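You operate a simulated robot arm through the tools that you are given. There is no shell and no other tool.

Carry out the task below with a simulated robot arm. There is one attempt and no reset: what you move stays moved.

Task
Square both boards in the gap gauge and clip them down.
Fine: each lies against the long fence and its bar; the gap stays as it is, locked.

It is judged by the outcome, as a careful person would: the job done as asked, and still so three seconds after it is handed in. It fails if anything else is knocked over, pushed out of place, dropped, spilled or broken.

Robot
A 7-joint arm with a two-finger gripper, fixed in place. Base frame: the origin is at the foot of the arm, x ahead of it, y to its left, z up; the work surface is at about z = 0.938. Readings come in m, degrees, newtons and seconds.
With the tool pointing down near the work surface it reaches from about 0.3 to 0.76 m from the base axis. Its first joint turns from -143.0 to 143.0 degrees. Payload 2.45 kg.
The TCP is the grasp point between the finger pads, 0.026 m short of the fingertips. In the tool frame z runs along the fingers and y along their closing line. Largest opening 0.096 m; the body of the gripper starts 0.069 m behind the TCP.
Orientation is told as [roll, pitch, yaw] about the base's x, y, z axes, in that order, counted from this pose: with the fingers straight down and closing along the base's y, the tool's x points along the base's -x, its y along +y and its z along -z.

Tools
- The arm moves only by the tool play_rows. Its argument "increments" is a list of rows, each a list of 7 numbers: the turn, a rotation vector about the tool's x, y, z in degrees, then the shift along the tool's x, y, z in m, then the closure in counts, from 0 (fully open) to 255 (shut). In form: [[ax, ay, az, dx, dy, dz, jaw], ...]. A call has 1 to 20 rows; each row shifts and turns the commanded pose from where the row before left it, along the tool's axes as they then stand. A row lasts 0.2 s, in which the tool goes at most 0.05 m and 8.6 degrees; a call with a longer step from one row to the next is refused whole, and so is a gripper value outside its range. A pose out of reach is approached as far as the arm can. The call stops where the force on the tool passes 40 N (or 10 N more than at its start, if that is more) or the arm is blocked; 0.2 s more then pass. Each finger halts on what it meets, pressing with about 35 N; the grip force reading is that of the motor and also rises with nothing between the fingers. The clock runs only during rows and for 0.2 s after the last one: add rows that do not move to give the fingers time. The reply holds the time, the measured pose of the TCP, the force on the tool along the base axes, the opening and the grip force, in the units named above and with some noise, with the torque about the TCP (base axes, N m) and any sound that the robot's microphone picked up.
- Cameras (640 x 400 px; columns grow to the right, rows downward): "scene" is fixed at [0.2205, 0.651, 1.6608]; the picture's right is [-0.57, -0.82, 0.00], its down [-0.62, 0.43, -0.66] and it looks along [0.54, -0.37, -0.75] (base axes); focal length 375 px, centre (320, 200). "wrist" rides on the gripper at [0.082, 0.003, -0.098] in the tool frame; the picture's right is [-0.04, 1.00, 0.00], its down [-0.73, -0.03, -0.68] and it looks along [-0.68, -0.03, 0.73] (tool axes); focal length 256 px, centre (320, 200). There is no depth. A picture from a camera that has moved, and an enlarged one, comes with that camera's place and axes in the base frame and with its lens.
- camera(camera): a new picture of that camera. No time passes.
- move_column(by): slides the trunk up (or, below 0, down) by that many m; the arm rides with it, the base frame stays. It gives what a move gives, with no picture.
- zoom(camera, box): a new picture of the part [left, top, right, bottom] of that camera's present view, enlarged. No time passes.
- sign_off(): hands the job in; it is judged then, once.

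Nothing tells you positions but the pictures and the camera data. Unless the task says otherwise, let go and move clear before handing in.

The tools are called after ">>>" by a JSON object that holds its "op" and its "data". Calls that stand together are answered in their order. play_rows: Moves the arm, as the interface text tells. Its arguments: {"type":"object","properties":{"increments":{"type":"array"}},"required":["increments"]} The other tools are called the same way: move_column (by) slides the trunk up or down; camera (camera) takes a picture; zoom (camera, box) takes an enlarged picture of a part of a camera's view; sign_off () hands the job in.

At the start:

```text
t: 0.0
tool_pos: [0.3968, 0.2946, 1.1971]
tcp_rot: [0.1, 0.0, 0.0]
contact_force: [-0.8, -1.1, 0.9]
torque: [-0.01, -0.01, 0.01]
grip_width: 0.0959
grip_force: 0.0
trunk travel left (down, up): [-0.575, 0.065]
```

scene: 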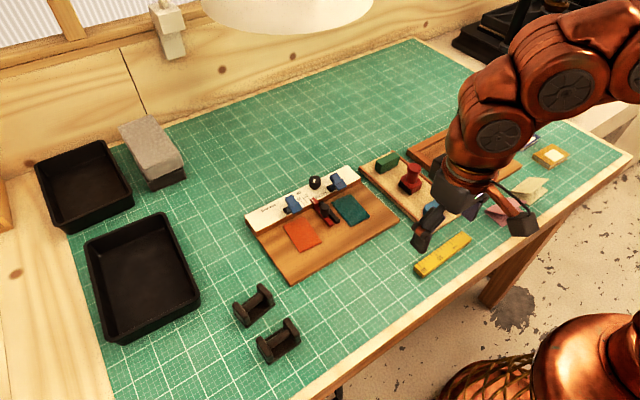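
wrist: 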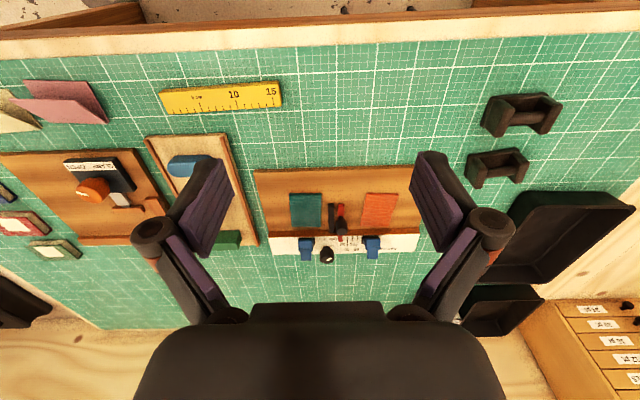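

I see a wooden gauge board with a white fence, two boards (orange and teal), blue clips and a red/black item in the middle. I'll zoom in on it to understand the mechanism before moving.

>>> {"op": "zoom", "data": {"camera": "scene", "box": [230, 150, 410, 290]}}

>>> {"op": "zoom", "data": {"camera": "wrist", "box": [240, 150, 440, 275]}}

>>> {"op": "camera", "data": {"camera": "scene"}}

```text
2.86 times, centred on (320, 220) of scene
camera zoom: at [0.2205, 0.651, 1.6608], right [-0.57, -0.82, 0.0], down [-0.62, 0.43, -0.66], along [0.54, -0.37, -0.75], focal length 1072 px, centre (320, 143)
```

zoom: 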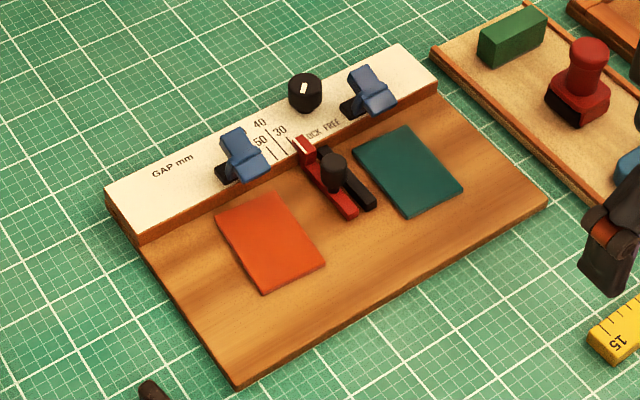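

```text
3.20 times, centred on (340, 212) of wrist
camera zoom: at [0.3164, 0.2979, 1.2965], right [0.04, 1.0, 0.0], down [0.73, -0.03, 0.68], along [0.68, -0.03, -0.73], focal length 819 px, centre (256, 160)
```

zoom: 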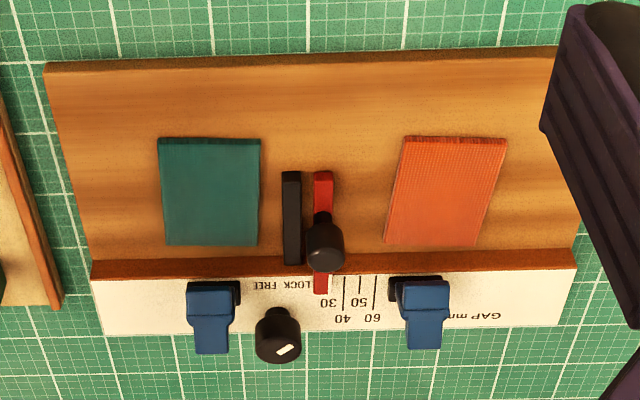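

```text
taken
```

scene: 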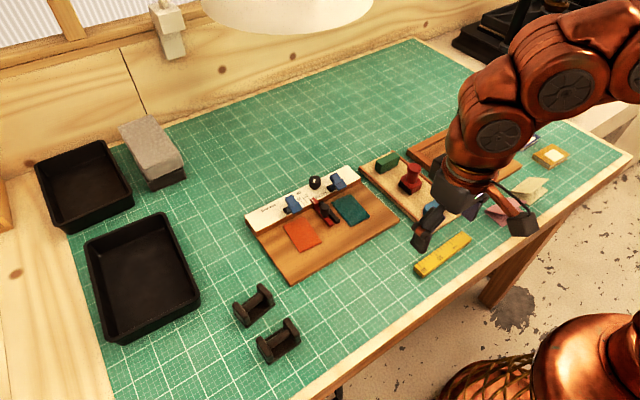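

The gauge has a white-topped fence at far x, a black fixed bar and a red sliding bar, a lock knob marked LOCK/FREE, and two blue clips on the fence. I'll move in closer to see the knob's state and how the clips work.

>>> {"op": "play_rows", "data": {"increments": [[0, 0, 0, -0.03, 0, 0.02, 0], [0, 0, 0, -0.03, 0, 0.02, 0], [0, 0, 0, -0.03, 0, 0.02, 0], [0, 0, 0, -0.02, 0, 0.02, 0], [0, 0, 0, 0, 0, 0, 0]]}}

>>> {"op": "camera", "data": {"camera": "wrist"}}

>>> {"op": "camera", "data": {"camera": "scene"}}

```text
t: 1.2
tool_pos: [0.5057, 0.2935, 1.1179]
tcp_rot: [0.0, 0.0, 0.0]
contact_force: [-0.1, 0.3, 0.9]
torque: [-0.03, -0.02, -0.01]
grip_width: 0.0962
grip_force: 0.2
trunk travel left (down, up): [-0.575, 0.065]
```

```text
taken
camera wrist: at [0.4249, 0.2969, 1.217], right [0.04, 1.0, 0.0], down [0.73, -0.03, 0.68], along [0.68, -0.03, -0.73], focal length 256 px, centre (320, 200)
```

wrist: 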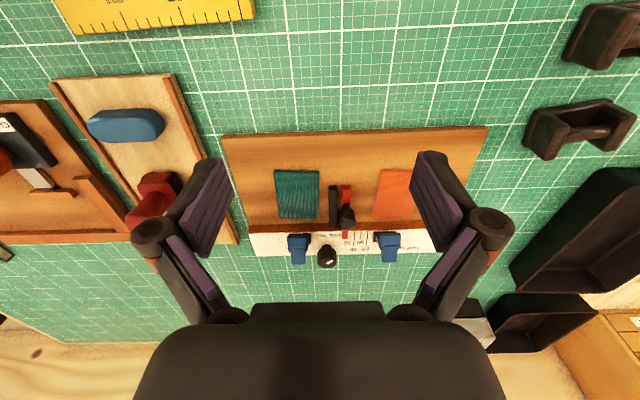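

```text
taken
```

scene: 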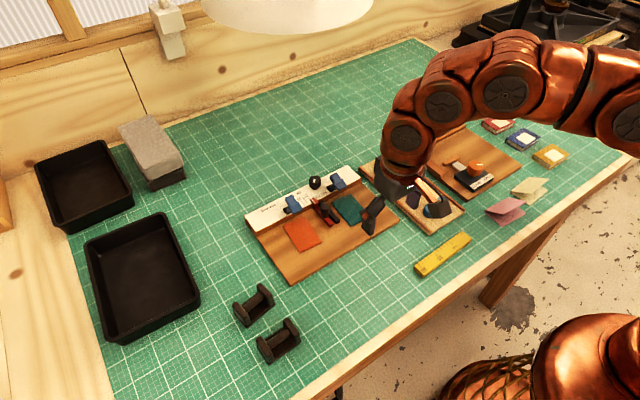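

>>> {"op": "zoom", "data": {"camera": "wrist", "box": [215, 120, 495, 295]}}

>>> {"op": "zoom", "data": {"camera": "scene", "box": [270, 165, 380, 235]}}

>>> {"op": "zoom", "data": {"camera": "wrist", "box": [270, 180, 420, 280]}}

```text
2.29 times, centred on (355, 208) of wrist
camera zoom: at [0.4249, 0.2969, 1.217], right [0.04, 1.0, 0.0], down [0.73, -0.03, 0.68], along [0.68, -0.03, -0.73], focal length 585 px, centre (240, 183)
```

zoom: 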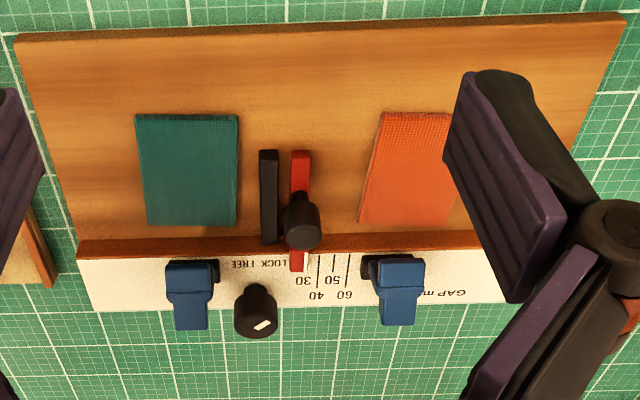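

```text
5.71 times, centred on (325, 200) of scene
camera zoom: at [0.2205, 0.651, 1.6608], right [-0.57, -0.82, 0.0], down [-0.62, 0.43, -0.66], along [0.54, -0.37, -0.75], focal length 2144 px, centre (291, 200)
```

zoom: 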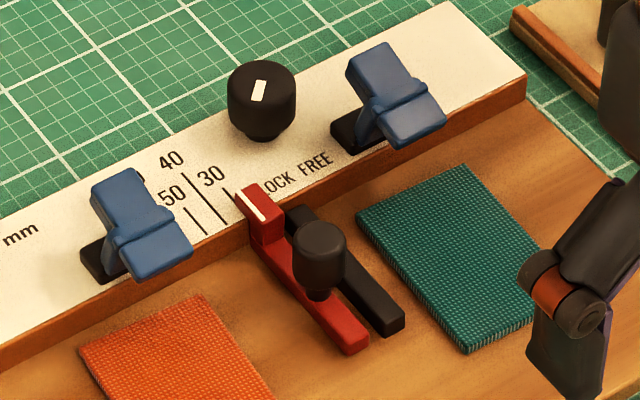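

```text
4.00 times, centred on (345, 230) of wrist
camera zoom: at [0.4249, 0.2969, 1.217], right [0.04, 1.0, 0.0], down [0.73, -0.03, 0.68], along [0.68, -0.03, -0.73], focal length 1024 px, centre (220, 80)
```

zoom: 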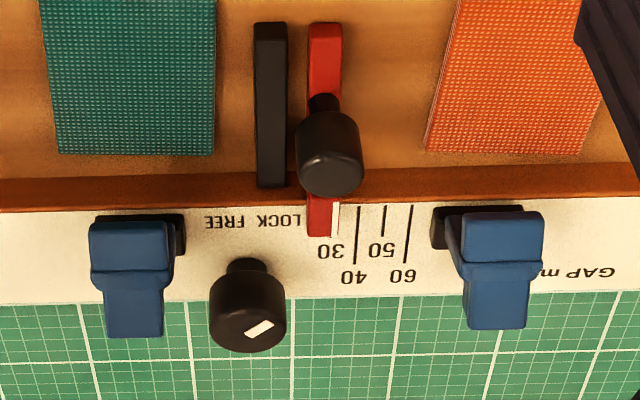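

The clips look like rocker levers on the fence, and the lock knob's white mark seems to point toward LOCK. I'll go closer to be sure of the mark and the geometry.

>>> {"op": "play_rows", "data": {"increments": [[0, 0, 0, -0.03, 0, 0.015, 0], [0, 0, 0, -0.03, 0, 0.015, 0], [0, 0, 0, -0.03, 0, 0.015, 0], [0, 0, 0, 0, 0, 0, 0]]}}

>>> {"op": "camera", "data": {"camera": "wrist"}}

>>> {"op": "zoom", "data": {"camera": "wrist", "box": [240, 180, 440, 305]}}

```text
t: 2.2
tool_pos: [0.5983, 0.2946, 1.0731]
tcp_rot: [-0.1, 0.0, -0.1]
contact_force: [0.6, 0.7, 0.1]
torque: [-0.01, 0.01, -0.05]
grip_width: 0.096
grip_force: 0.1
trunk travel left (down, up): [-0.575, 0.065]
```

```text
taken
camera wrist: at [0.5172, 0.2976, 1.1717], right [0.04, 1.0, 0.0], down [0.73, -0.03, 0.68], along [0.68, -0.03, -0.73], focal length 256 px, centre (320, 200)
```

wrist: 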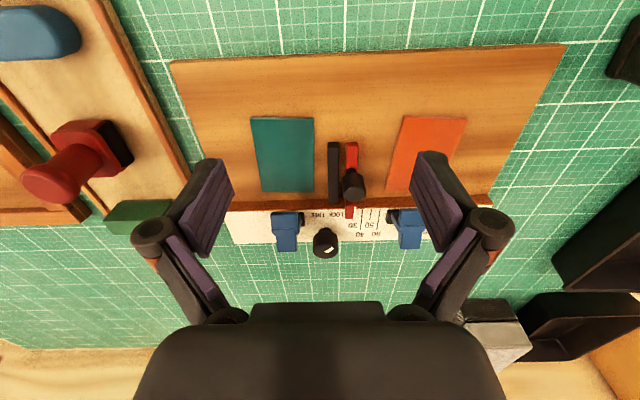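

```text
3.20 times, centred on (340, 242) of wrist
camera zoom: at [0.5172, 0.2976, 1.1717], right [0.04, 1.0, 0.0], down [0.73, -0.03, 0.68], along [0.68, -0.03, -0.73], focal length 819 px, centre (256, 64)
```

zoom: 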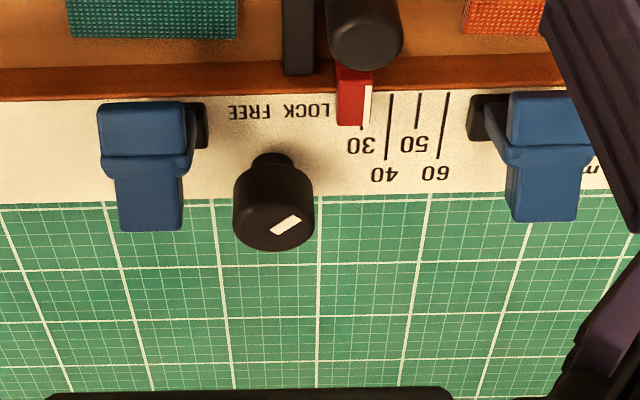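

The knob's mark points to LOCK, so the gap looks already locked and I should leave both knob and red bar alone. Next I'll zoom on each board to measure corners.

>>> {"op": "zoom", "data": {"camera": "wrist", "box": [230, 100, 358, 210]}}

>>> {"op": "zoom", "data": {"camera": "wrist", "box": [340, 100, 480, 220]}}

>>> {"op": "zoom", "data": {"camera": "wrist", "box": [160, 30, 580, 270]}}

>>> {"op": "zoom", "data": {"camera": "scene", "box": [330, 160, 400, 240]}}

>>> {"op": "zoom", "data": {"camera": "scene", "box": [265, 180, 355, 255]}}

```text
3.64 times, centred on (294, 155) of wrist
camera zoom: at [0.5172, 0.2976, 1.1717], right [0.04, 1.0, 0.0], down [0.73, -0.03, 0.68], along [0.68, -0.03, -0.73], focal length 931 px, centre (414, 364)
```

zoom: 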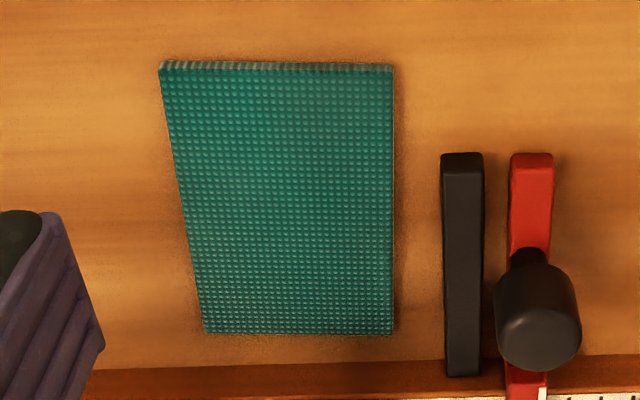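

```text
3.33 times, centred on (410, 160) of wrist
camera zoom: at [0.5172, 0.2976, 1.1717], right [0.04, 1.0, 0.0], down [0.73, -0.03, 0.68], along [0.68, -0.03, -0.73], focal length 853 px, centre (20, 333)
```

zoom: 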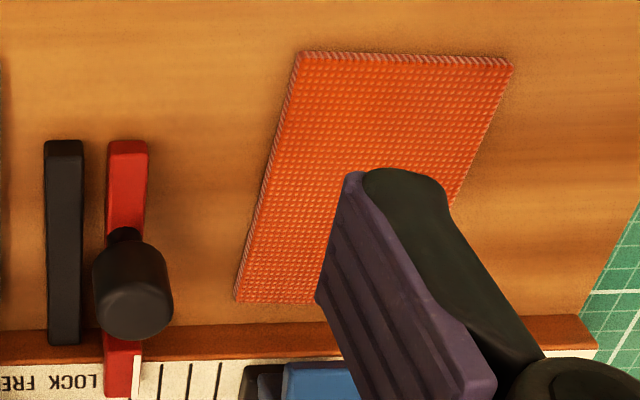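

```text
1.52 times, centred on (370, 150) of wrist
camera zoom: at [0.5172, 0.2976, 1.1717], right [0.04, 1.0, 0.0], down [0.73, -0.03, 0.68], along [0.68, -0.03, -0.73], focal length 390 px, centre (244, 276)
```

zoom: 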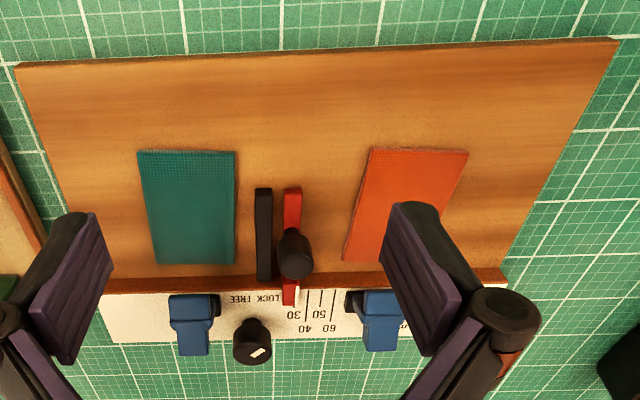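

```text
5.00 times, centred on (365, 200) of scene
camera zoom: at [0.2205, 0.651, 1.6608], right [-0.57, -0.82, 0.0], down [-0.62, 0.43, -0.66], along [0.54, -0.37, -0.75], focal length 1876 px, centre (95, 200)
```

zoom: 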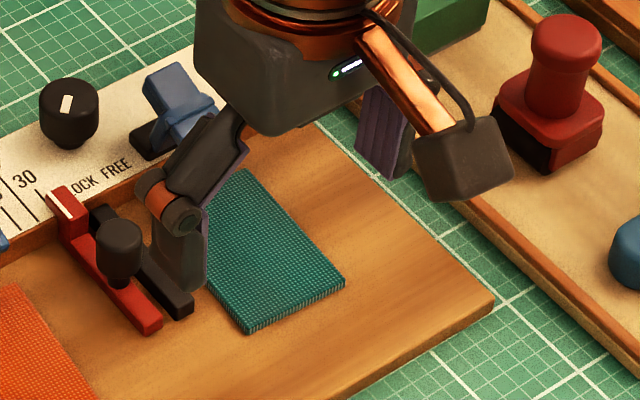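

```text
5.33 times, centred on (310, 218) of scene
camera zoom: at [0.2205, 0.651, 1.6608], right [-0.57, -0.82, 0.0], down [-0.62, 0.43, -0.66], along [0.54, -0.37, -0.75], focal length 2001 px, centre (373, 107)
```

zoom: 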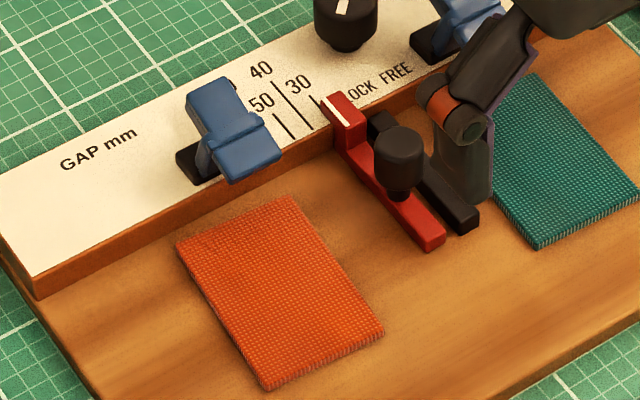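

The gap is locked. Boards measure about 57 × 85 × 5 mm, teal needs roughly +19 mm x and +13 mm y, orange roughly +15 mm x and −35 mm y. Fence front is near x≈0.721. I'll turn the tool to view a clip from the side to learn how it closes.

>>> {"op": "play_rows", "data": {"increments": [[0, 0, -8.2, 0, 0, 0, 0], [0, 0, -8.2, 0, 0, 0, 0], [0, 0, -8.2, 0, 0, 0, 0], [0, 0, -8.2, 0, 0, 0, 0], [0, 0, -8.2, 0, 0, 0, 0], [0, 0, -8.2, 0, 0, 0, 0], [0, 0, -8.2, 0, 0, 0, 0], [0, 0, -8.2, 0, 0, 0, 0], [0, 0, -8.2, 0, 0, 0, 0], [0, 0, -8.2, 0, 0, 0, 0], [0, 0, -8, 0, 0, 0, 0], [0, 0, 0, 0, 0, 0, 0]]}}

>>> {"op": "camera", "data": {"camera": "wrist"}}

```text
t: 4.8
tool_pos: [0.5978, 0.2962, 1.0728]
tcp_rot: [0.0, 0.0, 90.0]
contact_force: [-0.2, 0.7, 0.5]
torque: [0.0, 0.03, 0.03]
grip_width: 0.0958
grip_force: 0.0
trunk travel left (down, up): [-0.575, 0.065]
```

```text
taken
camera wrist: at [0.5952, 0.2129, 1.1713], right [-1.0, 0.04, 0.0], down [0.03, 0.73, 0.68], along [0.03, 0.68, -0.73], focal length 256 px, centre (320, 200)
```

wrist: 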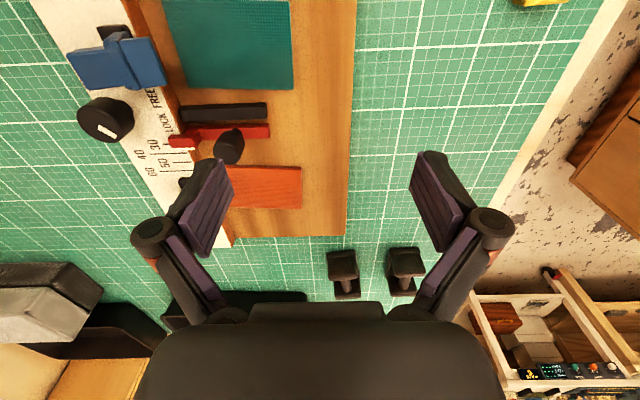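

Next I shift toward the teal clip's −y side and tilt for a flatter side view.

>>> {"op": "play_rows", "data": {"increments": [[0, 0, 0, 0.03, -0.025, 0, 0], [0, 0, 0, 0.03, -0.025, 0, 0], [0, 0, 0, 0.03, -0.025, 0, 0], [0, -8.3, 0, 0.01, -0.015, 0, 0], [0, -8.3, 0, 0, 0, 0, 0], [0, -8.3, 0, 0, 0, 0, 0], [0, 0, 0, 0, 0, 0, 0]]}}

>>> {"op": "camera", "data": {"camera": "wrist"}}

>>> {"op": "camera", "data": {"camera": "scene"}}

```text
t: 6.4
tool_pos: [0.6882, 0.1942, 1.0736]
tcp_rot: [-0.1, -24.9, 90.0]
contact_force: [0.5, 0.2, 0.1]
torque: [-0.02, 0.04, 0.02]
grip_width: 0.0959
grip_force: 0.0
trunk travel left (down, up): [-0.575, 0.065]
```

```text
taken
camera wrist: at [0.685, 0.0785, 1.1283], right [-1.0, 0.04, 0.02], down [0.03, 0.38, 0.93], along [0.03, 0.93, -0.38], focal length 256 px, centre (320, 200)
```

wrist: 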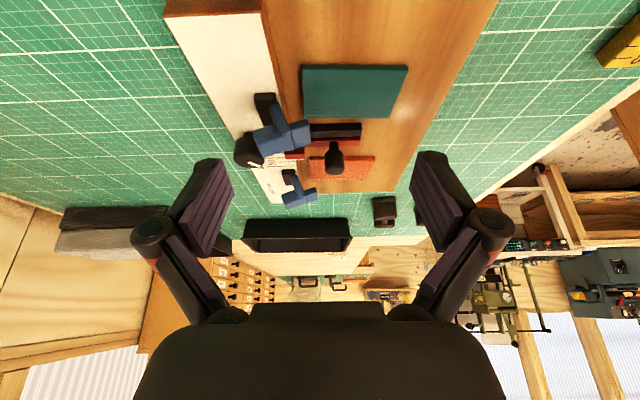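

```text
taken
```

scene: 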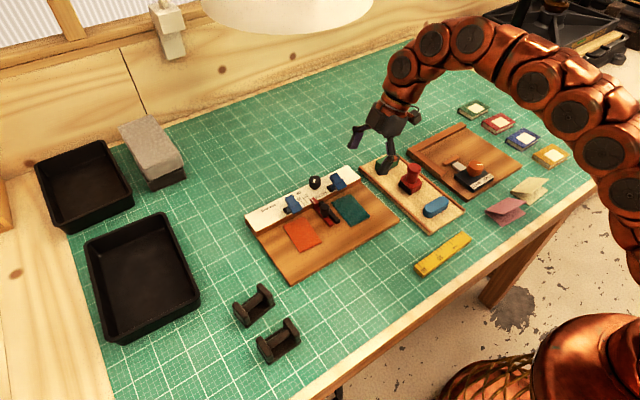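

>>> {"op": "zoom", "data": {"camera": "wrist", "box": [220, 80, 400, 220]}}

>>> {"op": "zoom", "data": {"camera": "wrist", "box": [230, 85, 330, 155]}}

>>> {"op": "zoom", "data": {"camera": "scene", "box": [300, 160, 380, 210]}}

```text
2.86 times, centred on (310, 150) of wrist
camera zoom: at [0.685, 0.0785, 1.1283], right [-1.0, 0.04, 0.02], down [0.03, 0.38, 0.93], along [0.03, 0.93, -0.38], focal length 731 px, centre (349, 343)
```

zoom: 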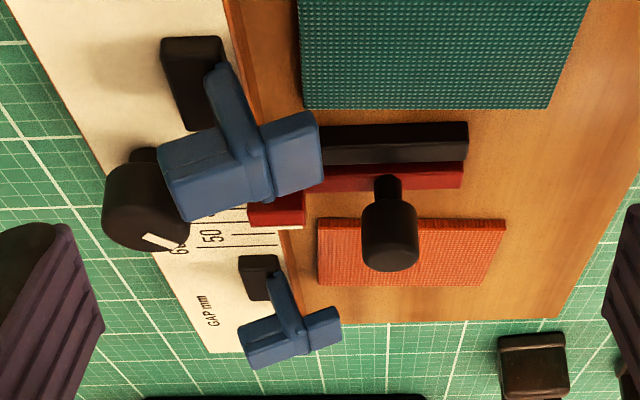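

```text
5.71 times, centred on (280, 120) of wrist
camera zoom: at [0.685, 0.0785, 1.1283], right [-1.0, 0.04, 0.02], down [0.03, 0.38, 0.93], along [0.03, 0.93, -0.38], focal length 1463 px, centre (549, 657)
```

zoom: 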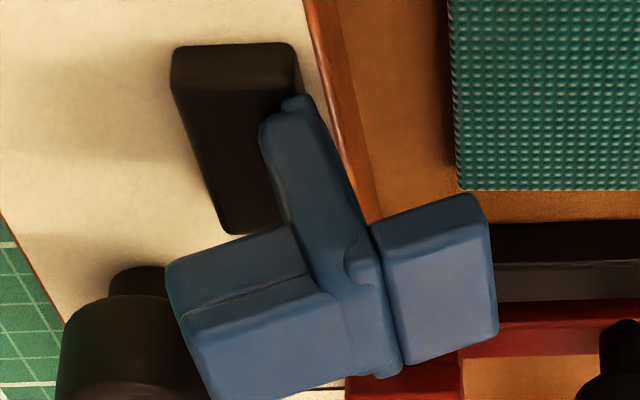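

```text
8.00 times, centred on (340, 185) of scene
camera zoom: at [0.2205, 0.651, 1.6608], right [-0.57, -0.82, 0.0], down [-0.62, 0.43, -0.66], along [0.54, -0.37, -0.75], focal length 3001 px, centre (160, 320)
```

zoom: 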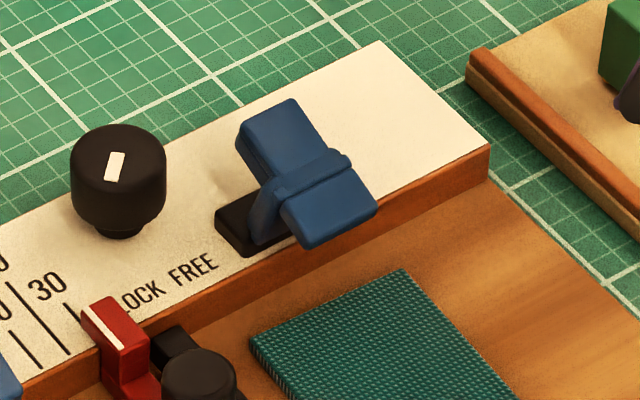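

The side view explains the clips: each is an upright arm hinged on the fence with a T-head. It swings forward (−x) and down so that its pad lands on the board. First I'll straighten the tool, then check reach near the orange side.

>>> {"op": "play_rows", "data": {"increments": [[0, 8.3, 0, 0, 0, 0, 0], [0, 8.3, 0, 0, 0, 0, 0], [0, 8.3, 0, 0, 0, 0, 0], [0, 0, 8.2, -0.02, 0, 0, 0], [0, 0, 8.2, -0.02, 0, 0, 0], [0, 0, 8.2, 0, 0, 0, 0], [0, 0, 8.2, 0, 0, 0, 0], [0, 0, 8.2, 0, 0, 0, 0], [0, 0, 8.2, 0, 0, 0, 0], [0, 0, 8.2, 0, 0, 0, 0], [0, 0, 8.2, 0, 0, 0, 0], [0, 0, 8.2, 0, 0, 0, 0], [0, 0, 8.2, 0, 0, 0, 0], [0, 0, 8, 0, 0, 0, 0], [0, 0, 0, 0, 0, 0, 0]]}}

```text
t: 9.6
tool_pos: [0.69, 0.2352, 1.0741]
tcp_rot: [0.0, 0.0, -0.2]
contact_force: [0.2, 0.3, 1.0]
torque: [-0.04, 0.01, 0.01]
grip_width: 0.0959
grip_force: 0.0
trunk travel left (down, up): [-0.575, 0.065]
```

Tool is vertical again at (0.69, 0.235). I'll test whether the arm reaches the orange side at the same height.

>>> {"op": "play_rows", "data": {"increments": [[0, 0, 0, 0, 0.04, 0, 0], [0, 0, 0, 0, 0.04, 0, 0], [0, 0, 0, 0, 0.04, 0, 0], [0, 0, 0, 0, 0.04, 0, 0], [0, 0, 0, 0, 0, 0, 0], [0, 0, 0, 0, 0, 0, 0]]}}

>>> {"op": "camera", "data": {"camera": "wrist"}}

>>> {"op": "camera", "data": {"camera": "scene"}}

```text
t: 11.0
tool_pos: [0.6454, 0.3685, 1.036]
tcp_rot: [0.1, 0.0, 0.0]
contact_force: [0.1, -0.2, 0.3]
torque: [0.01, 0.07, 0.01]
grip_width: 0.0959
grip_force: 0.2
out of reach, approached as far as the arm can: row 1, 3, 4
trunk travel left (down, up): [-0.575, 0.065]
```

```text
taken
camera wrist: at [0.5645, 0.3716, 1.1344], right [0.04, 1.0, 0.0], down [0.73, -0.03, 0.68], along [0.68, -0.03, -0.73], focal length 256 px, centre (320, 200)
```

wrist: 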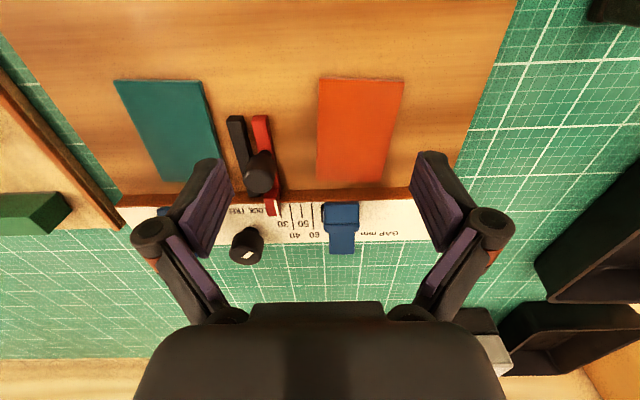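

```text
taken
```

scene: 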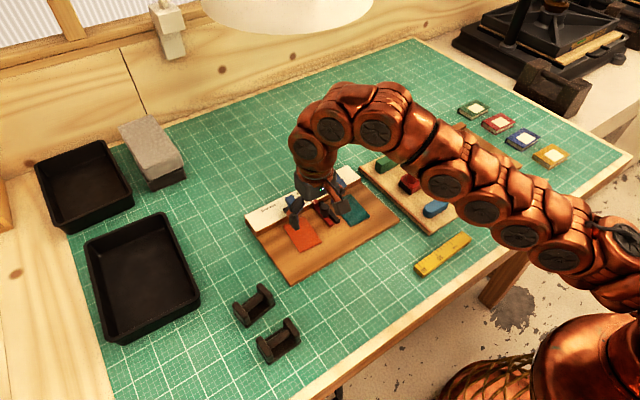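

The arm is reach-limited here because its shoulder sits below the wrist. Raising the trunk should extend the reach, so I'll do that.

>>> {"op": "move_column", "data": {"by": 0.064}}

```text
t: 12.0
tool_pos: [0.6456, 0.3679, 1.1004]
tcp_rot: [-0.1, 0.0, 0.0]
contact_force: [0.2, -0.3, -0.9]
torque: [0.01, 0.02, -0.01]
grip_width: 0.096
grip_force: 0.1
trunk travel left (down, up): [-0.639, 0.001]
```

Trunk is raised. Now I'll close the fingers and bring them over an empty part of the base plate near its front edge to find its height by touch.

>>> {"op": "play_rows", "data": {"increments": [[0, 0, 0, 0.025, -0.015, 0.02, 255], [0, 0, 0, 0.025, -0.015, 0.02, 255], [0, 0, 0, 0, 0, 0.02, 255], [0, 0, 0, 0, 0, 0.02, 255], [0, 0, 0, 0, 0, 0.01, 255], [0, 0, 0, 0, 0, 0, 255]]}}

>>> {"op": "camera", "data": {"camera": "scene"}}

>>> {"op": "camera", "data": {"camera": "wrist"}}

```text
t: 13.4
tool_pos: [0.5951, 0.3364, 1.0102]
tcp_rot: [0.0, 0.1, 0.0]
contact_force: [-0.2, -0.4, -0.1]
torque: [-0.01, -0.01, 0.0]
grip_width: 0.0
grip_force: 28.6
trunk travel left (down, up): [-0.639, 0.001]
```

```text
taken
```

scene: 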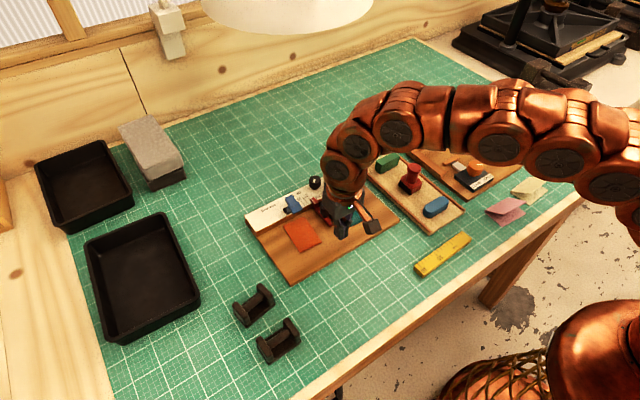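

```text
taken
camera wrist: at [0.514, 0.3396, 1.1078], right [0.04, 1.0, 0.0], down [0.73, -0.03, 0.68], along [0.68, -0.03, -0.73], focal length 256 px, centre (320, 200)
```

wrist: 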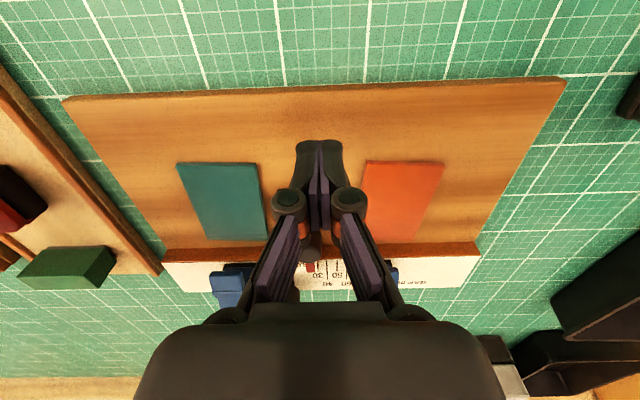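

Fingers are shut and over bare plate between the boards. I descend to just above the expected plate height, then feel for contact.

>>> {"op": "play_rows", "data": {"increments": [[0, 0, 0, 0, 0, 0.012, 255], [0, 0, 0, 0, 0, 0.01, 255], [0, 0, 0, 0, 0, 0.004, 255], [0, 0, 0, 0, 0, 0, 255]]}}

```text
t: 14.4
tool_pos: [0.594, 0.3373, 0.9833]
tcp_rot: [-0.1, 0.0, -0.1]
contact_force: [-0.1, -1.0, 0.2]
torque: [-0.01, 0.01, 0.03]
grip_width: 0.0
grip_force: 28.1
trunk travel left (down, up): [-0.639, 0.001]
```

>>> {"op": "play_rows", "data": {"increments": [[0, 0, 0, 0, 0, 0.0015, 255], [0, 0, 0, 0, 0, 0, 255]]}}

>>> {"op": "zoom", "data": {"camera": "scene", "box": [300, 170, 400, 250]}}

```text
t: 15.0
tool_pos: [0.5953, 0.3375, 0.9822]
tcp_rot: [0.0, 0.0, 0.0]
contact_force: [0.8, -0.9, 0.4]
torque: [0.0, 0.03, -0.04]
grip_width: 0.0
grip_force: 28.1
trunk travel left (down, up): [-0.639, 0.001]
```

```text
5.00 times, centred on (350, 210) of scene
camera zoom: at [0.2205, 0.651, 1.6608], right [-0.57, -0.82, 0.0], down [-0.62, 0.43, -0.66], along [0.54, -0.37, -0.75], focal length 1876 px, centre (170, 150)
```

zoom: 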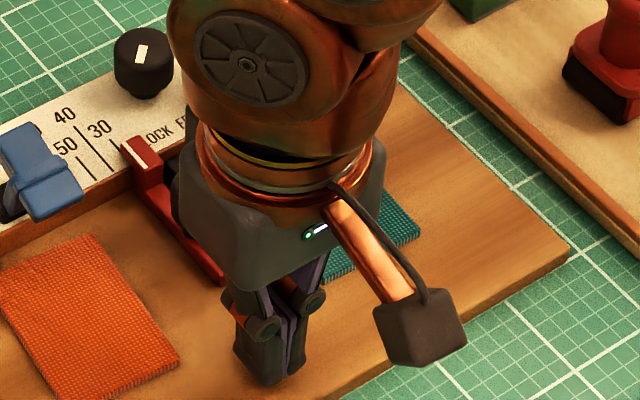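

>>> {"op": "play_rows", "data": {"increments": [[0, 0, 0, 0, 0, 0.0015, 255], [0, 0, 0, 0, 0, 0, 255]]}}

```text
t: 15.6
tool_pos: [0.5953, 0.3398, 0.9813]
tcp_rot: [0.0, -0.1, 0.0]
contact_force: [0.0, -0.5, -0.8]
torque: [0.02, -0.02, -0.05]
grip_width: 0.0
grip_force: 28.3
trunk travel left (down, up): [-0.639, 0.001]
```

>>> {"op": "play_rows", "data": {"increments": [[0, 0, 0, 0, 0, 0.001, 255], [0, 0, 0, 0, 0, 0, 255]]}}

```text
t: 16.2
tool_pos: [0.5956, 0.3387, 0.9794]
tcp_rot: [0.0, -0.1, 0.0]
contact_force: [-0.4, 0.4, 0.1]
torque: [0.02, 0.01, 0.03]
grip_width: 0.0
grip_force: 28.5
trunk travel left (down, up): [-0.639, 0.001]
```

>>> {"op": "play_rows", "data": {"increments": [[0, 0, 0, 0, 0, 0.001, 255], [0, 0, 0, 0, 0, 0, 255]]}}

```text
t: 16.8
tool_pos: [0.5956, 0.3368, 0.9792]
tcp_rot: [0.0, 0.0, 0.1]
contact_force: [-0.1, -0.3, -0.1]
torque: [0.01, 0.01, 0.03]
grip_width: 0.0001
grip_force: 28.4
trunk travel left (down, up): [-0.639, 0.001]
```

>>> {"op": "play_rows", "data": {"increments": [[0, 0, 0, 0, 0, 0.001, 255], [0, 0, 0, 0, 0, 0, 255]]}}

```text
t: 17.4
tool_pos: [0.5954, 0.3391, 0.9789]
tcp_rot: [0.0, 0.0, 0.0]
contact_force: [-0.1, 1.4, -1.1]
torque: [-0.01, -0.01, -0.05]
grip_width: 0.0
grip_force: 29.0
trunk travel left (down, up): [-0.639, 0.001]
```

>>> {"op": "play_rows", "data": {"increments": [[0, 0, 0, 0, 0, 0.001, 255], [0, 0, 0, 0, 0, 0, 255]]}}

```text
t: 18.0
tool_pos: [0.5956, 0.3383, 0.9768]
tcp_rot: [-0.1, 0.0, 0.1]
contact_force: [0.1, 0.5, 0.7]
torque: [-0.03, -0.01, 0.02]
grip_width: 0.0
grip_force: 28.7
trunk travel left (down, up): [-0.639, 0.001]
```

>>> {"op": "play_rows", "data": {"increments": [[0, 0, 0, 0, 0, 0.001, 255], [0, 0, 0, 0, 0, 0, 255]]}}

>>> {"op": "zoom", "data": {"camera": "wrist", "box": [270, 100, 370, 200]}}

```text
t: 18.6
tool_pos: [0.5967, 0.339, 0.9766]
tcp_rot: [0.1, 0.0, 0.0]
contact_force: [0.0, 0.9, 0.1]
torque: [-0.02, 0.01, -0.04]
grip_width: 0.0
grip_force: 28.2
trunk travel left (down, up): [-0.639, 0.001]
```

```text
4.00 times, centred on (320, 150) of wrist
camera zoom: at [0.5151, 0.3418, 1.0746], right [0.04, 1.0, 0.0], down [0.73, -0.03, 0.68], along [0.68, -0.03, -0.73], focal length 1024 px, centre (320, 400)
```

zoom: 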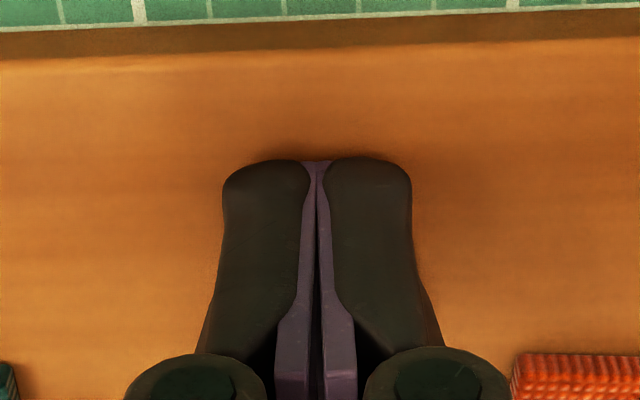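

>>> {"op": "play_rows", "data": {"increments": [[0, 0, 0, 0, 0, 0.001, 255], [0, 0, 0, 0, 0, 0, 255]]}}

```text
t: 19.2
tool_pos: [0.5964, 0.3388, 0.9749]
tcp_rot: [0.0, 0.0, 0.0]
contact_force: [0.8, -0.2, -0.5]
torque: [0.01, -0.03, -0.01]
grip_width: 0.0
grip_force: 28.4
trunk travel left (down, up): [-0.639, 0.001]
```

>>> {"op": "play_rows", "data": {"increments": [[0, 0, 0, 0, 0, 0.001, 255], [0, 0, 0, 0, 0, 0, 255]]}}

```text
t: 19.8
tool_pos: [0.5959, 0.3401, 0.9739]
tcp_rot: [0.0, -0.1, 0.0]
contact_force: [0.2, 1.3, 8.0]
torque: [0.0, 0.0, 0.02]
grip_width: 0.0
grip_force: 28.7
trunk travel left (down, up): [-0.639, 0.001]
```

I touched the plate at TCP z≈0.9745, so the plate top is about 0.9487 and boards' tops about 0.954. Now I'll lift, go in front of the teal board's near edge and lower to 2 mm above the plate.

>>> {"op": "play_rows", "data": {"increments": [[0, 0, 0, 0, 0, -0.015, 255], [0, 0, 0, 0, 0, -0.015, 255], [0, 0, 0, 0, -0.03, 0, 255], [0, 0, 0, 0, -0.03, 0, 255], [0, 0, 0, 0, -0.0194, 0, 255], [0, 0, 0, 0, 0, 0, 255], [0, 0, 0, 0, 0, 0.015, 255], [0, 0, 0, 0, 0, 0.0127, 255], [0, 0, 0, 0, 0, 0, 255]]}}

>>> {"op": "camera", "data": {"camera": "wrist"}}

>>> {"op": "zoom", "data": {"camera": "wrist", "box": [240, 100, 400, 200]}}

```text
t: 21.8
tool_pos: [0.5954, 0.2585, 0.9766]
tcp_rot: [0.0, 0.0, 0.0]
contact_force: [0.7, 0.3, 0.6]
torque: [-0.02, 0.04, 0.01]
grip_width: 0.0
grip_force: 28.5
trunk travel left (down, up): [-0.639, 0.001]
```

```text
taken
camera wrist: at [0.5147, 0.2621, 1.0752], right [0.04, 1.0, 0.0], down [0.73, -0.03, 0.68], along [0.68, -0.03, -0.73], focal length 256 px, centre (320, 200)
```

wrist: 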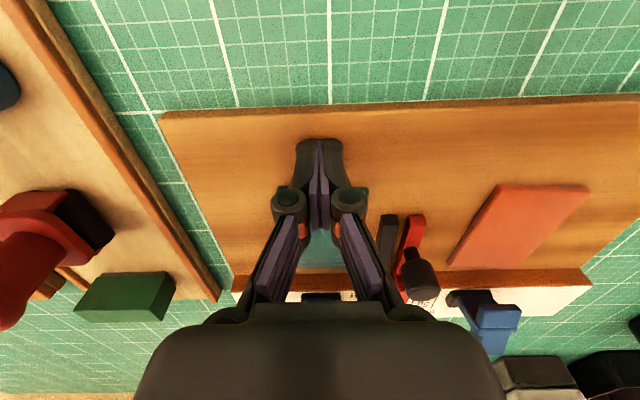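

```text
4.00 times, centred on (320, 150) of wrist
camera zoom: at [0.5147, 0.2621, 1.0752], right [0.04, 1.0, 0.0], down [0.73, -0.03, 0.68], along [0.68, -0.03, -0.73], focal length 1024 px, centre (320, 400)
```

zoom: 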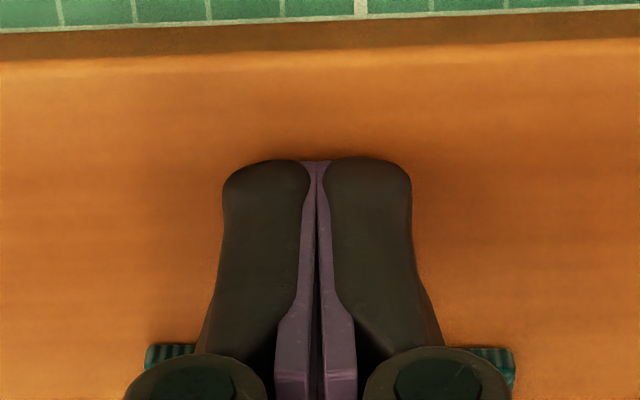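

Fingers are centred in front of teal's near edge. I push slowly +x, stopping a few mm short of where the fence should stop it.

>>> {"op": "play_rows", "data": {"increments": [[0, 0, 0, -0.005, 0, 0, 255], [0, 0, 0, -0.003, 0, 0, 255], [0, 0, 0, -0.002, 0, 0, 255], [0, 0, 0, -0.002, 0, 0, 255], [0, 0, 0, -0.002, 0, 0, 255], [0, 0, 0, -0.002, 0, 0, 255], [0, 0, 0, -0.002, 0, 0, 255], [0, 0, 0, -0.002, 0, 0, 255], [0, 0, 0, -0.002, 0, 0, 255], [0, 0, 0, -0.002, 0, 0, 255], [0, 0, 0, 0, 0, 0, 255]]}}

>>> {"op": "camera", "data": {"camera": "wrist"}}

>>> {"op": "zoom", "data": {"camera": "scene", "box": [300, 160, 400, 240]}}

```text
t: 24.2
tool_pos: [0.6196, 0.2596, 0.9759]
tcp_rot: [0.1, 0.0, 0.0]
contact_force: [-0.1, 0.3, -0.5]
torque: [-0.03, 0.02, -0.01]
grip_width: 0.0
grip_force: 28.2
trunk travel left (down, up): [-0.639, 0.001]
```

```text
taken
camera wrist: at [0.5388, 0.2613, 1.0745], right [0.04, 1.0, 0.0], down [0.73, -0.03, 0.68], along [0.68, -0.03, -0.73], focal length 256 px, centre (320, 200)
```

wrist: 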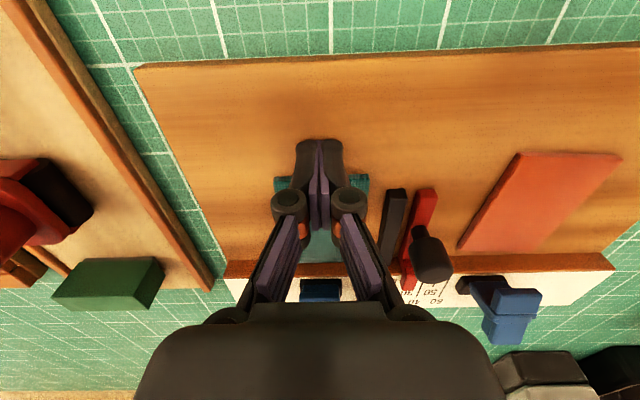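

```text
5.00 times, centred on (350, 200) of scene
camera zoom: at [0.2205, 0.651, 1.6608], right [-0.57, -0.82, 0.0], down [-0.62, 0.43, -0.66], along [0.54, -0.37, -0.75], focal length 1876 px, centre (170, 200)
```

zoom: 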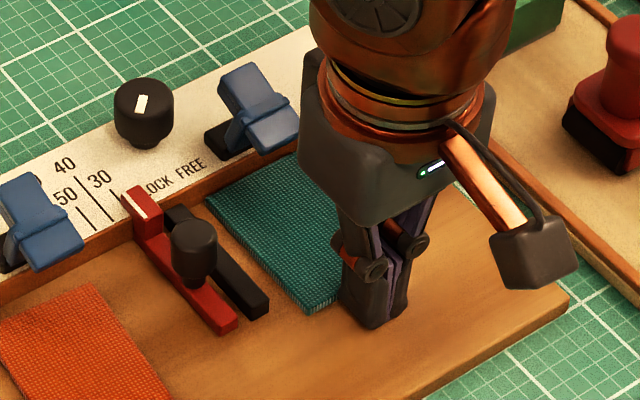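

>>> {"op": "play_rows", "data": {"increments": [[0, 0, 0, -0.001, 0, 0, 255], [0, 0, 0, -0.001, 0, 0, 255], [0, 0, 0, 0, 0, 0, 255]]}}

>>> {"op": "zoom", "data": {"camera": "scene", "box": [320, 170, 380, 220]}}

```text
t: 25.0
tool_pos: [0.6224, 0.259, 0.9756]
tcp_rot: [0.1, 0.0, 0.0]
contact_force: [-1.2, 0.5, 0.1]
torque: [-0.02, -0.01, 0.0]
grip_width: 0.0061
grip_force: 28.7
trunk travel left (down, up): [-0.639, 0.001]
```

```text
8.00 times, centred on (350, 195) of scene
camera zoom: at [0.2205, 0.651, 1.6608], right [-0.57, -0.82, 0.0], down [-0.62, 0.43, -0.66], along [0.54, -0.37, -0.75], focal length 3001 px, centre (80, 240)
```

zoom: 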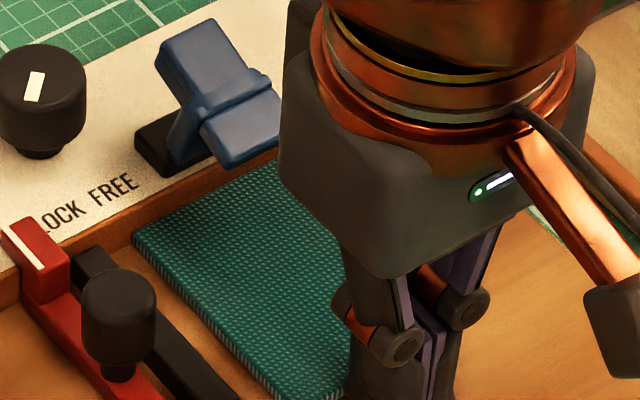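

The finger opening jumped to 6 mm, which is unexpected. I'll look closely before pushing further.

>>> {"op": "zoom", "data": {"camera": "wrist", "box": [240, 100, 400, 200]}}

>>> {"op": "play_rows", "data": {"increments": [[0, 0, 0, 0, 0, 0, 255]]}}

```text
4.00 times, centred on (320, 150) of wrist
camera zoom: at [0.541, 0.2617, 1.0746], right [0.04, 1.0, 0.0], down [0.73, -0.03, 0.68], along [0.68, -0.03, -0.73], focal length 1024 px, centre (320, 400)
```

zoom: 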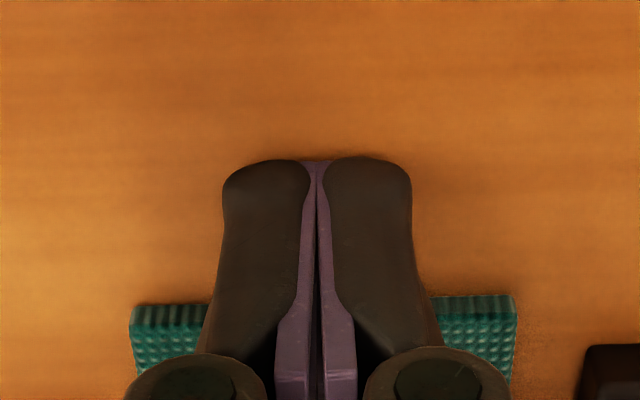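

```text
t: 25.4
tool_pos: [0.622, 0.2583, 0.9762]
tcp_rot: [0.0, 0.0, -0.1]
contact_force: [-1.5, 0.2, -0.5]
torque: [0.01, 0.07, 0.01]
grip_width: 0.0056
grip_force: 28.2
trunk travel left (down, up): [-0.639, 0.001]
```

>>> {"op": "play_rows", "data": {"increments": [[0, 0, 0, -0.0005, 0, 0, 255], [0, 0, 0, 0, 0, 0, 255]]}}

```text
t: 26.0
tool_pos: [0.6222, 0.259, 0.9765]
tcp_rot: [0.0, -0.1, -0.1]
contact_force: [-5.0, -0.6, 0.2]
torque: [-0.06, 0.11, -0.02]
grip_width: 0.006
grip_force: 28.1
trunk travel left (down, up): [-0.639, 0.001]
```

Teal is now pressed against the fence with about 5 N and no sign of the gauge yielding. I back off, lift and go to teal's −y side, looking before lowering.

>>> {"op": "play_rows", "data": {"increments": [[0, 0, 0, 0.003, 0, 0, 255], [0, 0, 0, 0.01, 0, 0, 255], [0, 0, 0, 0, 0, -0.03, 255], [0, 0, 0, 0, 0, -0.03, 255], [0, 0, 0, 0, 0, -0.03, 255], [0, 0, 0, 0.02, -0.02, -0.01, 255], [0, 0, 0, 0, 0, 0, 255]]}}

>>> {"op": "camera", "data": {"camera": "wrist"}}

>>> {"op": "zoom", "data": {"camera": "scene", "box": [310, 170, 410, 240]}}

```text
t: 27.6
tool_pos: [0.5864, 0.2388, 1.0762]
tcp_rot: [0.0, 0.0, 0.0]
contact_force: [-0.4, -0.4, -0.2]
torque: [-0.01, -0.01, -0.02]
grip_width: 0.0
grip_force: 28.1
trunk travel left (down, up): [-0.639, 0.001]
```

```text
taken
camera wrist: at [0.5064, 0.242, 1.1748], right [0.04, 1.0, 0.0], down [0.73, -0.03, 0.68], along [0.68, -0.03, -0.73], focal length 256 px, centre (320, 200)
```

wrist: 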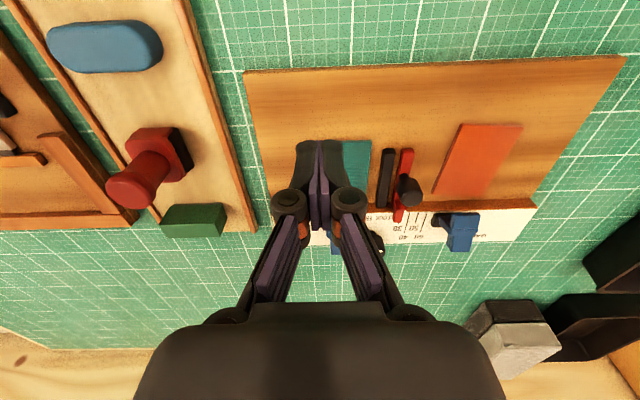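

```text
5.71 times, centred on (360, 205) of scene
camera zoom: at [0.2205, 0.651, 1.6608], right [-0.57, -0.82, 0.0], down [-0.62, 0.43, -0.66], along [0.54, -0.37, -0.75], focal length 2144 px, centre (91, 171)
```

zoom: 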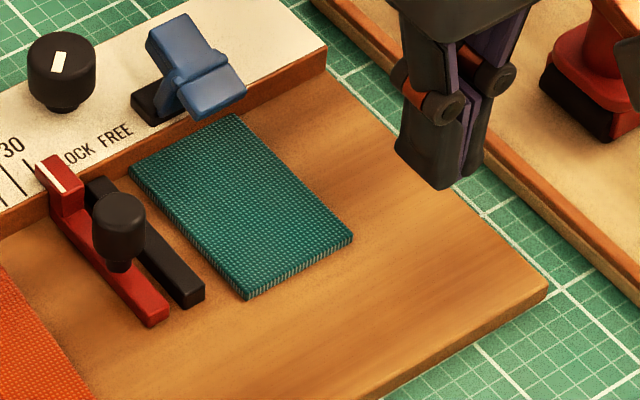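

Teal sits square to the fence. Now I move to its −y side (x≈0.672, y≈0.205) and lower.

>>> {"op": "play_rows", "data": {"increments": [[0, 0, 0, -0.0285, -0.012, 0, 255], [0, 0, 0, -0.0285, -0.012, 0, 255], [0, 0, 0, -0.0286, -0.0098, 0, 255], [0, 0, 0, 0, 0, 0, 255], [0, 0, 0, 0, 0, 0.03, 255], [0, 0, 0, 0, 0, 0.03, 255], [0, 0, 0, 0, 0, 0.025, 255], [0, 0, 0, 0, 0, 0.0146, 255], [0, 0, 0, 0, 0, 0, 255]]}}

>>> {"op": "zoom", "data": {"camera": "wrist", "box": [220, 80, 440, 220]}}

>>> {"op": "zoom", "data": {"camera": "scene", "box": [310, 160, 410, 240]}}

```text
t: 29.6
tool_pos: [0.6752, 0.2067, 0.9774]
tcp_rot: [0.0, 0.0, 0.0]
contact_force: [0.4, 0.0, -0.6]
torque: [-0.02, -0.01, -0.03]
grip_width: 0.0002
grip_force: 28.6
trunk travel left (down, up): [-0.639, 0.001]
```

```text
2.86 times, centred on (330, 150) of wrist
camera zoom: at [0.5943, 0.2095, 1.076], right [0.04, 1.0, 0.0], down [0.73, -0.03, 0.68], along [0.68, -0.03, -0.73], focal length 731 px, centre (291, 343)
```

zoom: 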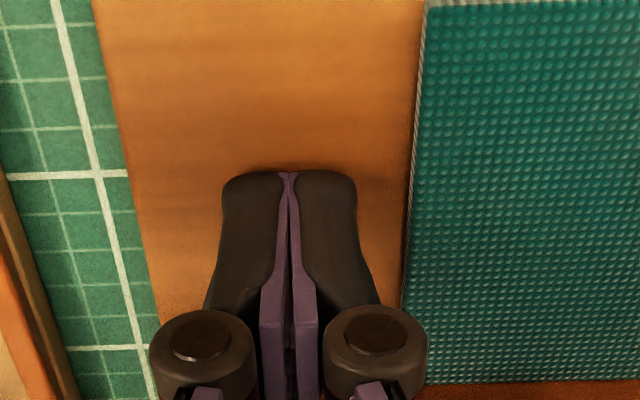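

```text
5.00 times, centred on (360, 200) of scene
camera zoom: at [0.2205, 0.651, 1.6608], right [-0.57, -0.82, 0.0], down [-0.62, 0.43, -0.66], along [0.54, -0.37, -0.75], focal length 1876 px, centre (120, 200)
```

zoom: 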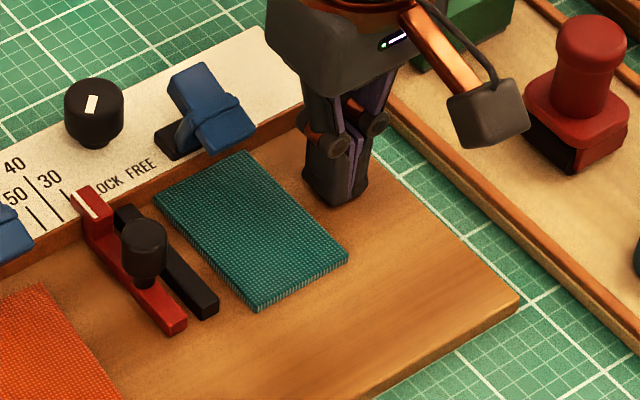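

Fingers are down beside teal with ~11 mm clearance. I push +y slowly toward the black bar, stopping a little short.

>>> {"op": "play_rows", "data": {"increments": [[0, 0, 0, 0, 0.005, 0, 255], [0, 0, 0, 0, 0.004, 0, 255], [0, 0, 0, 0, 0.002, 0, 255], [0, 0, 0, 0, 0.002, 0, 255], [0, 0, 0, 0, 0.002, 0, 255], [0, 0, 0, 0, 0.002, 0, 255], [0, 0, 0, 0, 0.002, 0, 255], [0, 0, 0, 0, 0, 0, 255]]}}

>>> {"op": "zoom", "data": {"camera": "wrist", "box": [220, 80, 440, 220]}}

>>> {"op": "zoom", "data": {"camera": "scene", "box": [310, 160, 410, 240]}}

```text
t: 31.4
tool_pos: [0.6744, 0.226, 0.9751]
tcp_rot: [0.0, 0.0, 0.1]
contact_force: [0.2, -0.9, 0.0]
torque: [0.01, 0.0, -0.03]
grip_width: 0.0
grip_force: 28.8
trunk travel left (down, up): [-0.639, 0.001]
```

```text
2.86 times, centred on (330, 150) of wrist
camera zoom: at [0.5937, 0.2274, 1.0745], right [0.04, 1.0, 0.0], down [0.73, -0.03, 0.68], along [0.68, -0.03, -0.73], focal length 731 px, centre (291, 343)
```

zoom: 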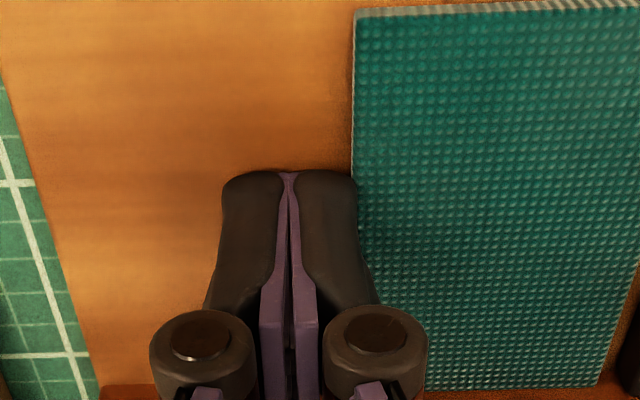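

```text
5.00 times, centred on (360, 200) of scene
camera zoom: at [0.2205, 0.651, 1.6608], right [-0.57, -0.82, 0.0], down [-0.62, 0.43, -0.66], along [0.54, -0.37, -0.75], focal length 1876 px, centre (120, 200)
```

zoom: 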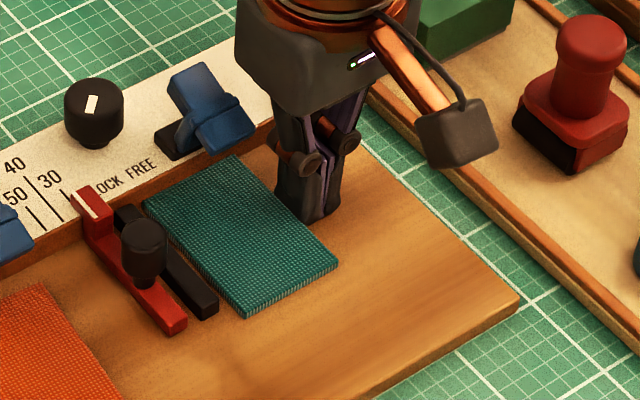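

>>> {"op": "play_rows", "data": {"increments": [[0, 0, 0, 0, 0.001, 0, 255], [0, 0, 0, 0, 0.001, 0, 255], [0, 0, 0, 0, 0.001, 0, 255], [0, 0, 0, 0, 0.001, 0, 255], [0, 0, 0, 0, 0, 0, 255]]}}

>>> {"op": "zoom", "data": {"camera": "wrist", "box": [300, 80, 460, 220]}}

>>> {"op": "zoom", "data": {"camera": "scene", "box": [320, 170, 380, 230]}}

```text
t: 32.6
tool_pos: [0.6755, 0.2285, 0.9762]
tcp_rot: [0.0, -0.1, 0.0]
contact_force: [-0.5, -0.4, -0.2]
torque: [-0.01, -0.02, 0.0]
grip_width: 0.0
grip_force: 27.5
trunk travel left (down, up): [-0.639, 0.001]
```

```text
2.86 times, centred on (380, 150) of wrist
camera zoom: at [0.5936, 0.2311, 1.0746], right [0.04, 1.0, 0.0], down [0.73, -0.03, 0.68], along [0.68, -0.03, -0.73], focal length 731 px, centre (149, 343)
```

zoom: 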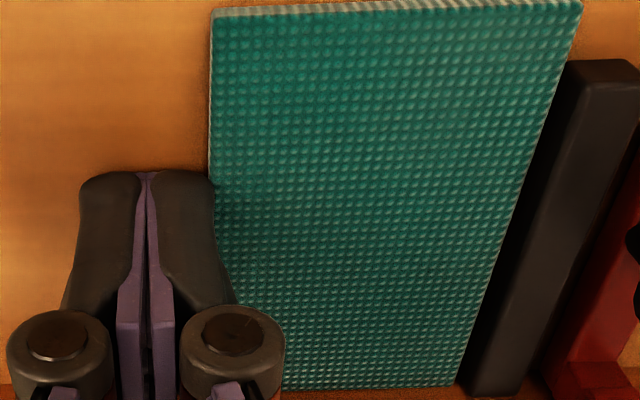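

```text
6.67 times, centred on (350, 200) of scene
camera zoom: at [0.2205, 0.651, 1.6608], right [-0.57, -0.82, 0.0], down [-0.62, 0.43, -0.66], along [0.54, -0.37, -0.75], focal length 2501 px, centre (120, 200)
```

zoom: 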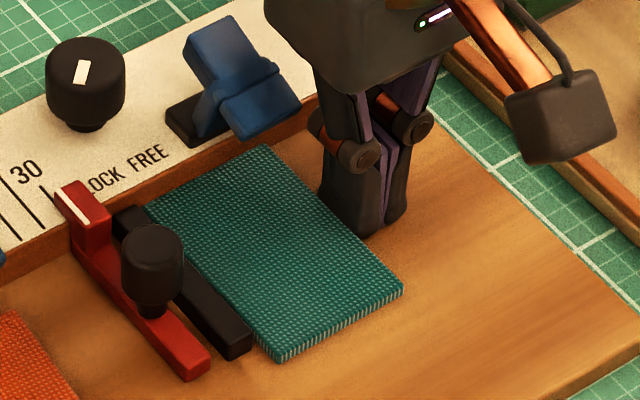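

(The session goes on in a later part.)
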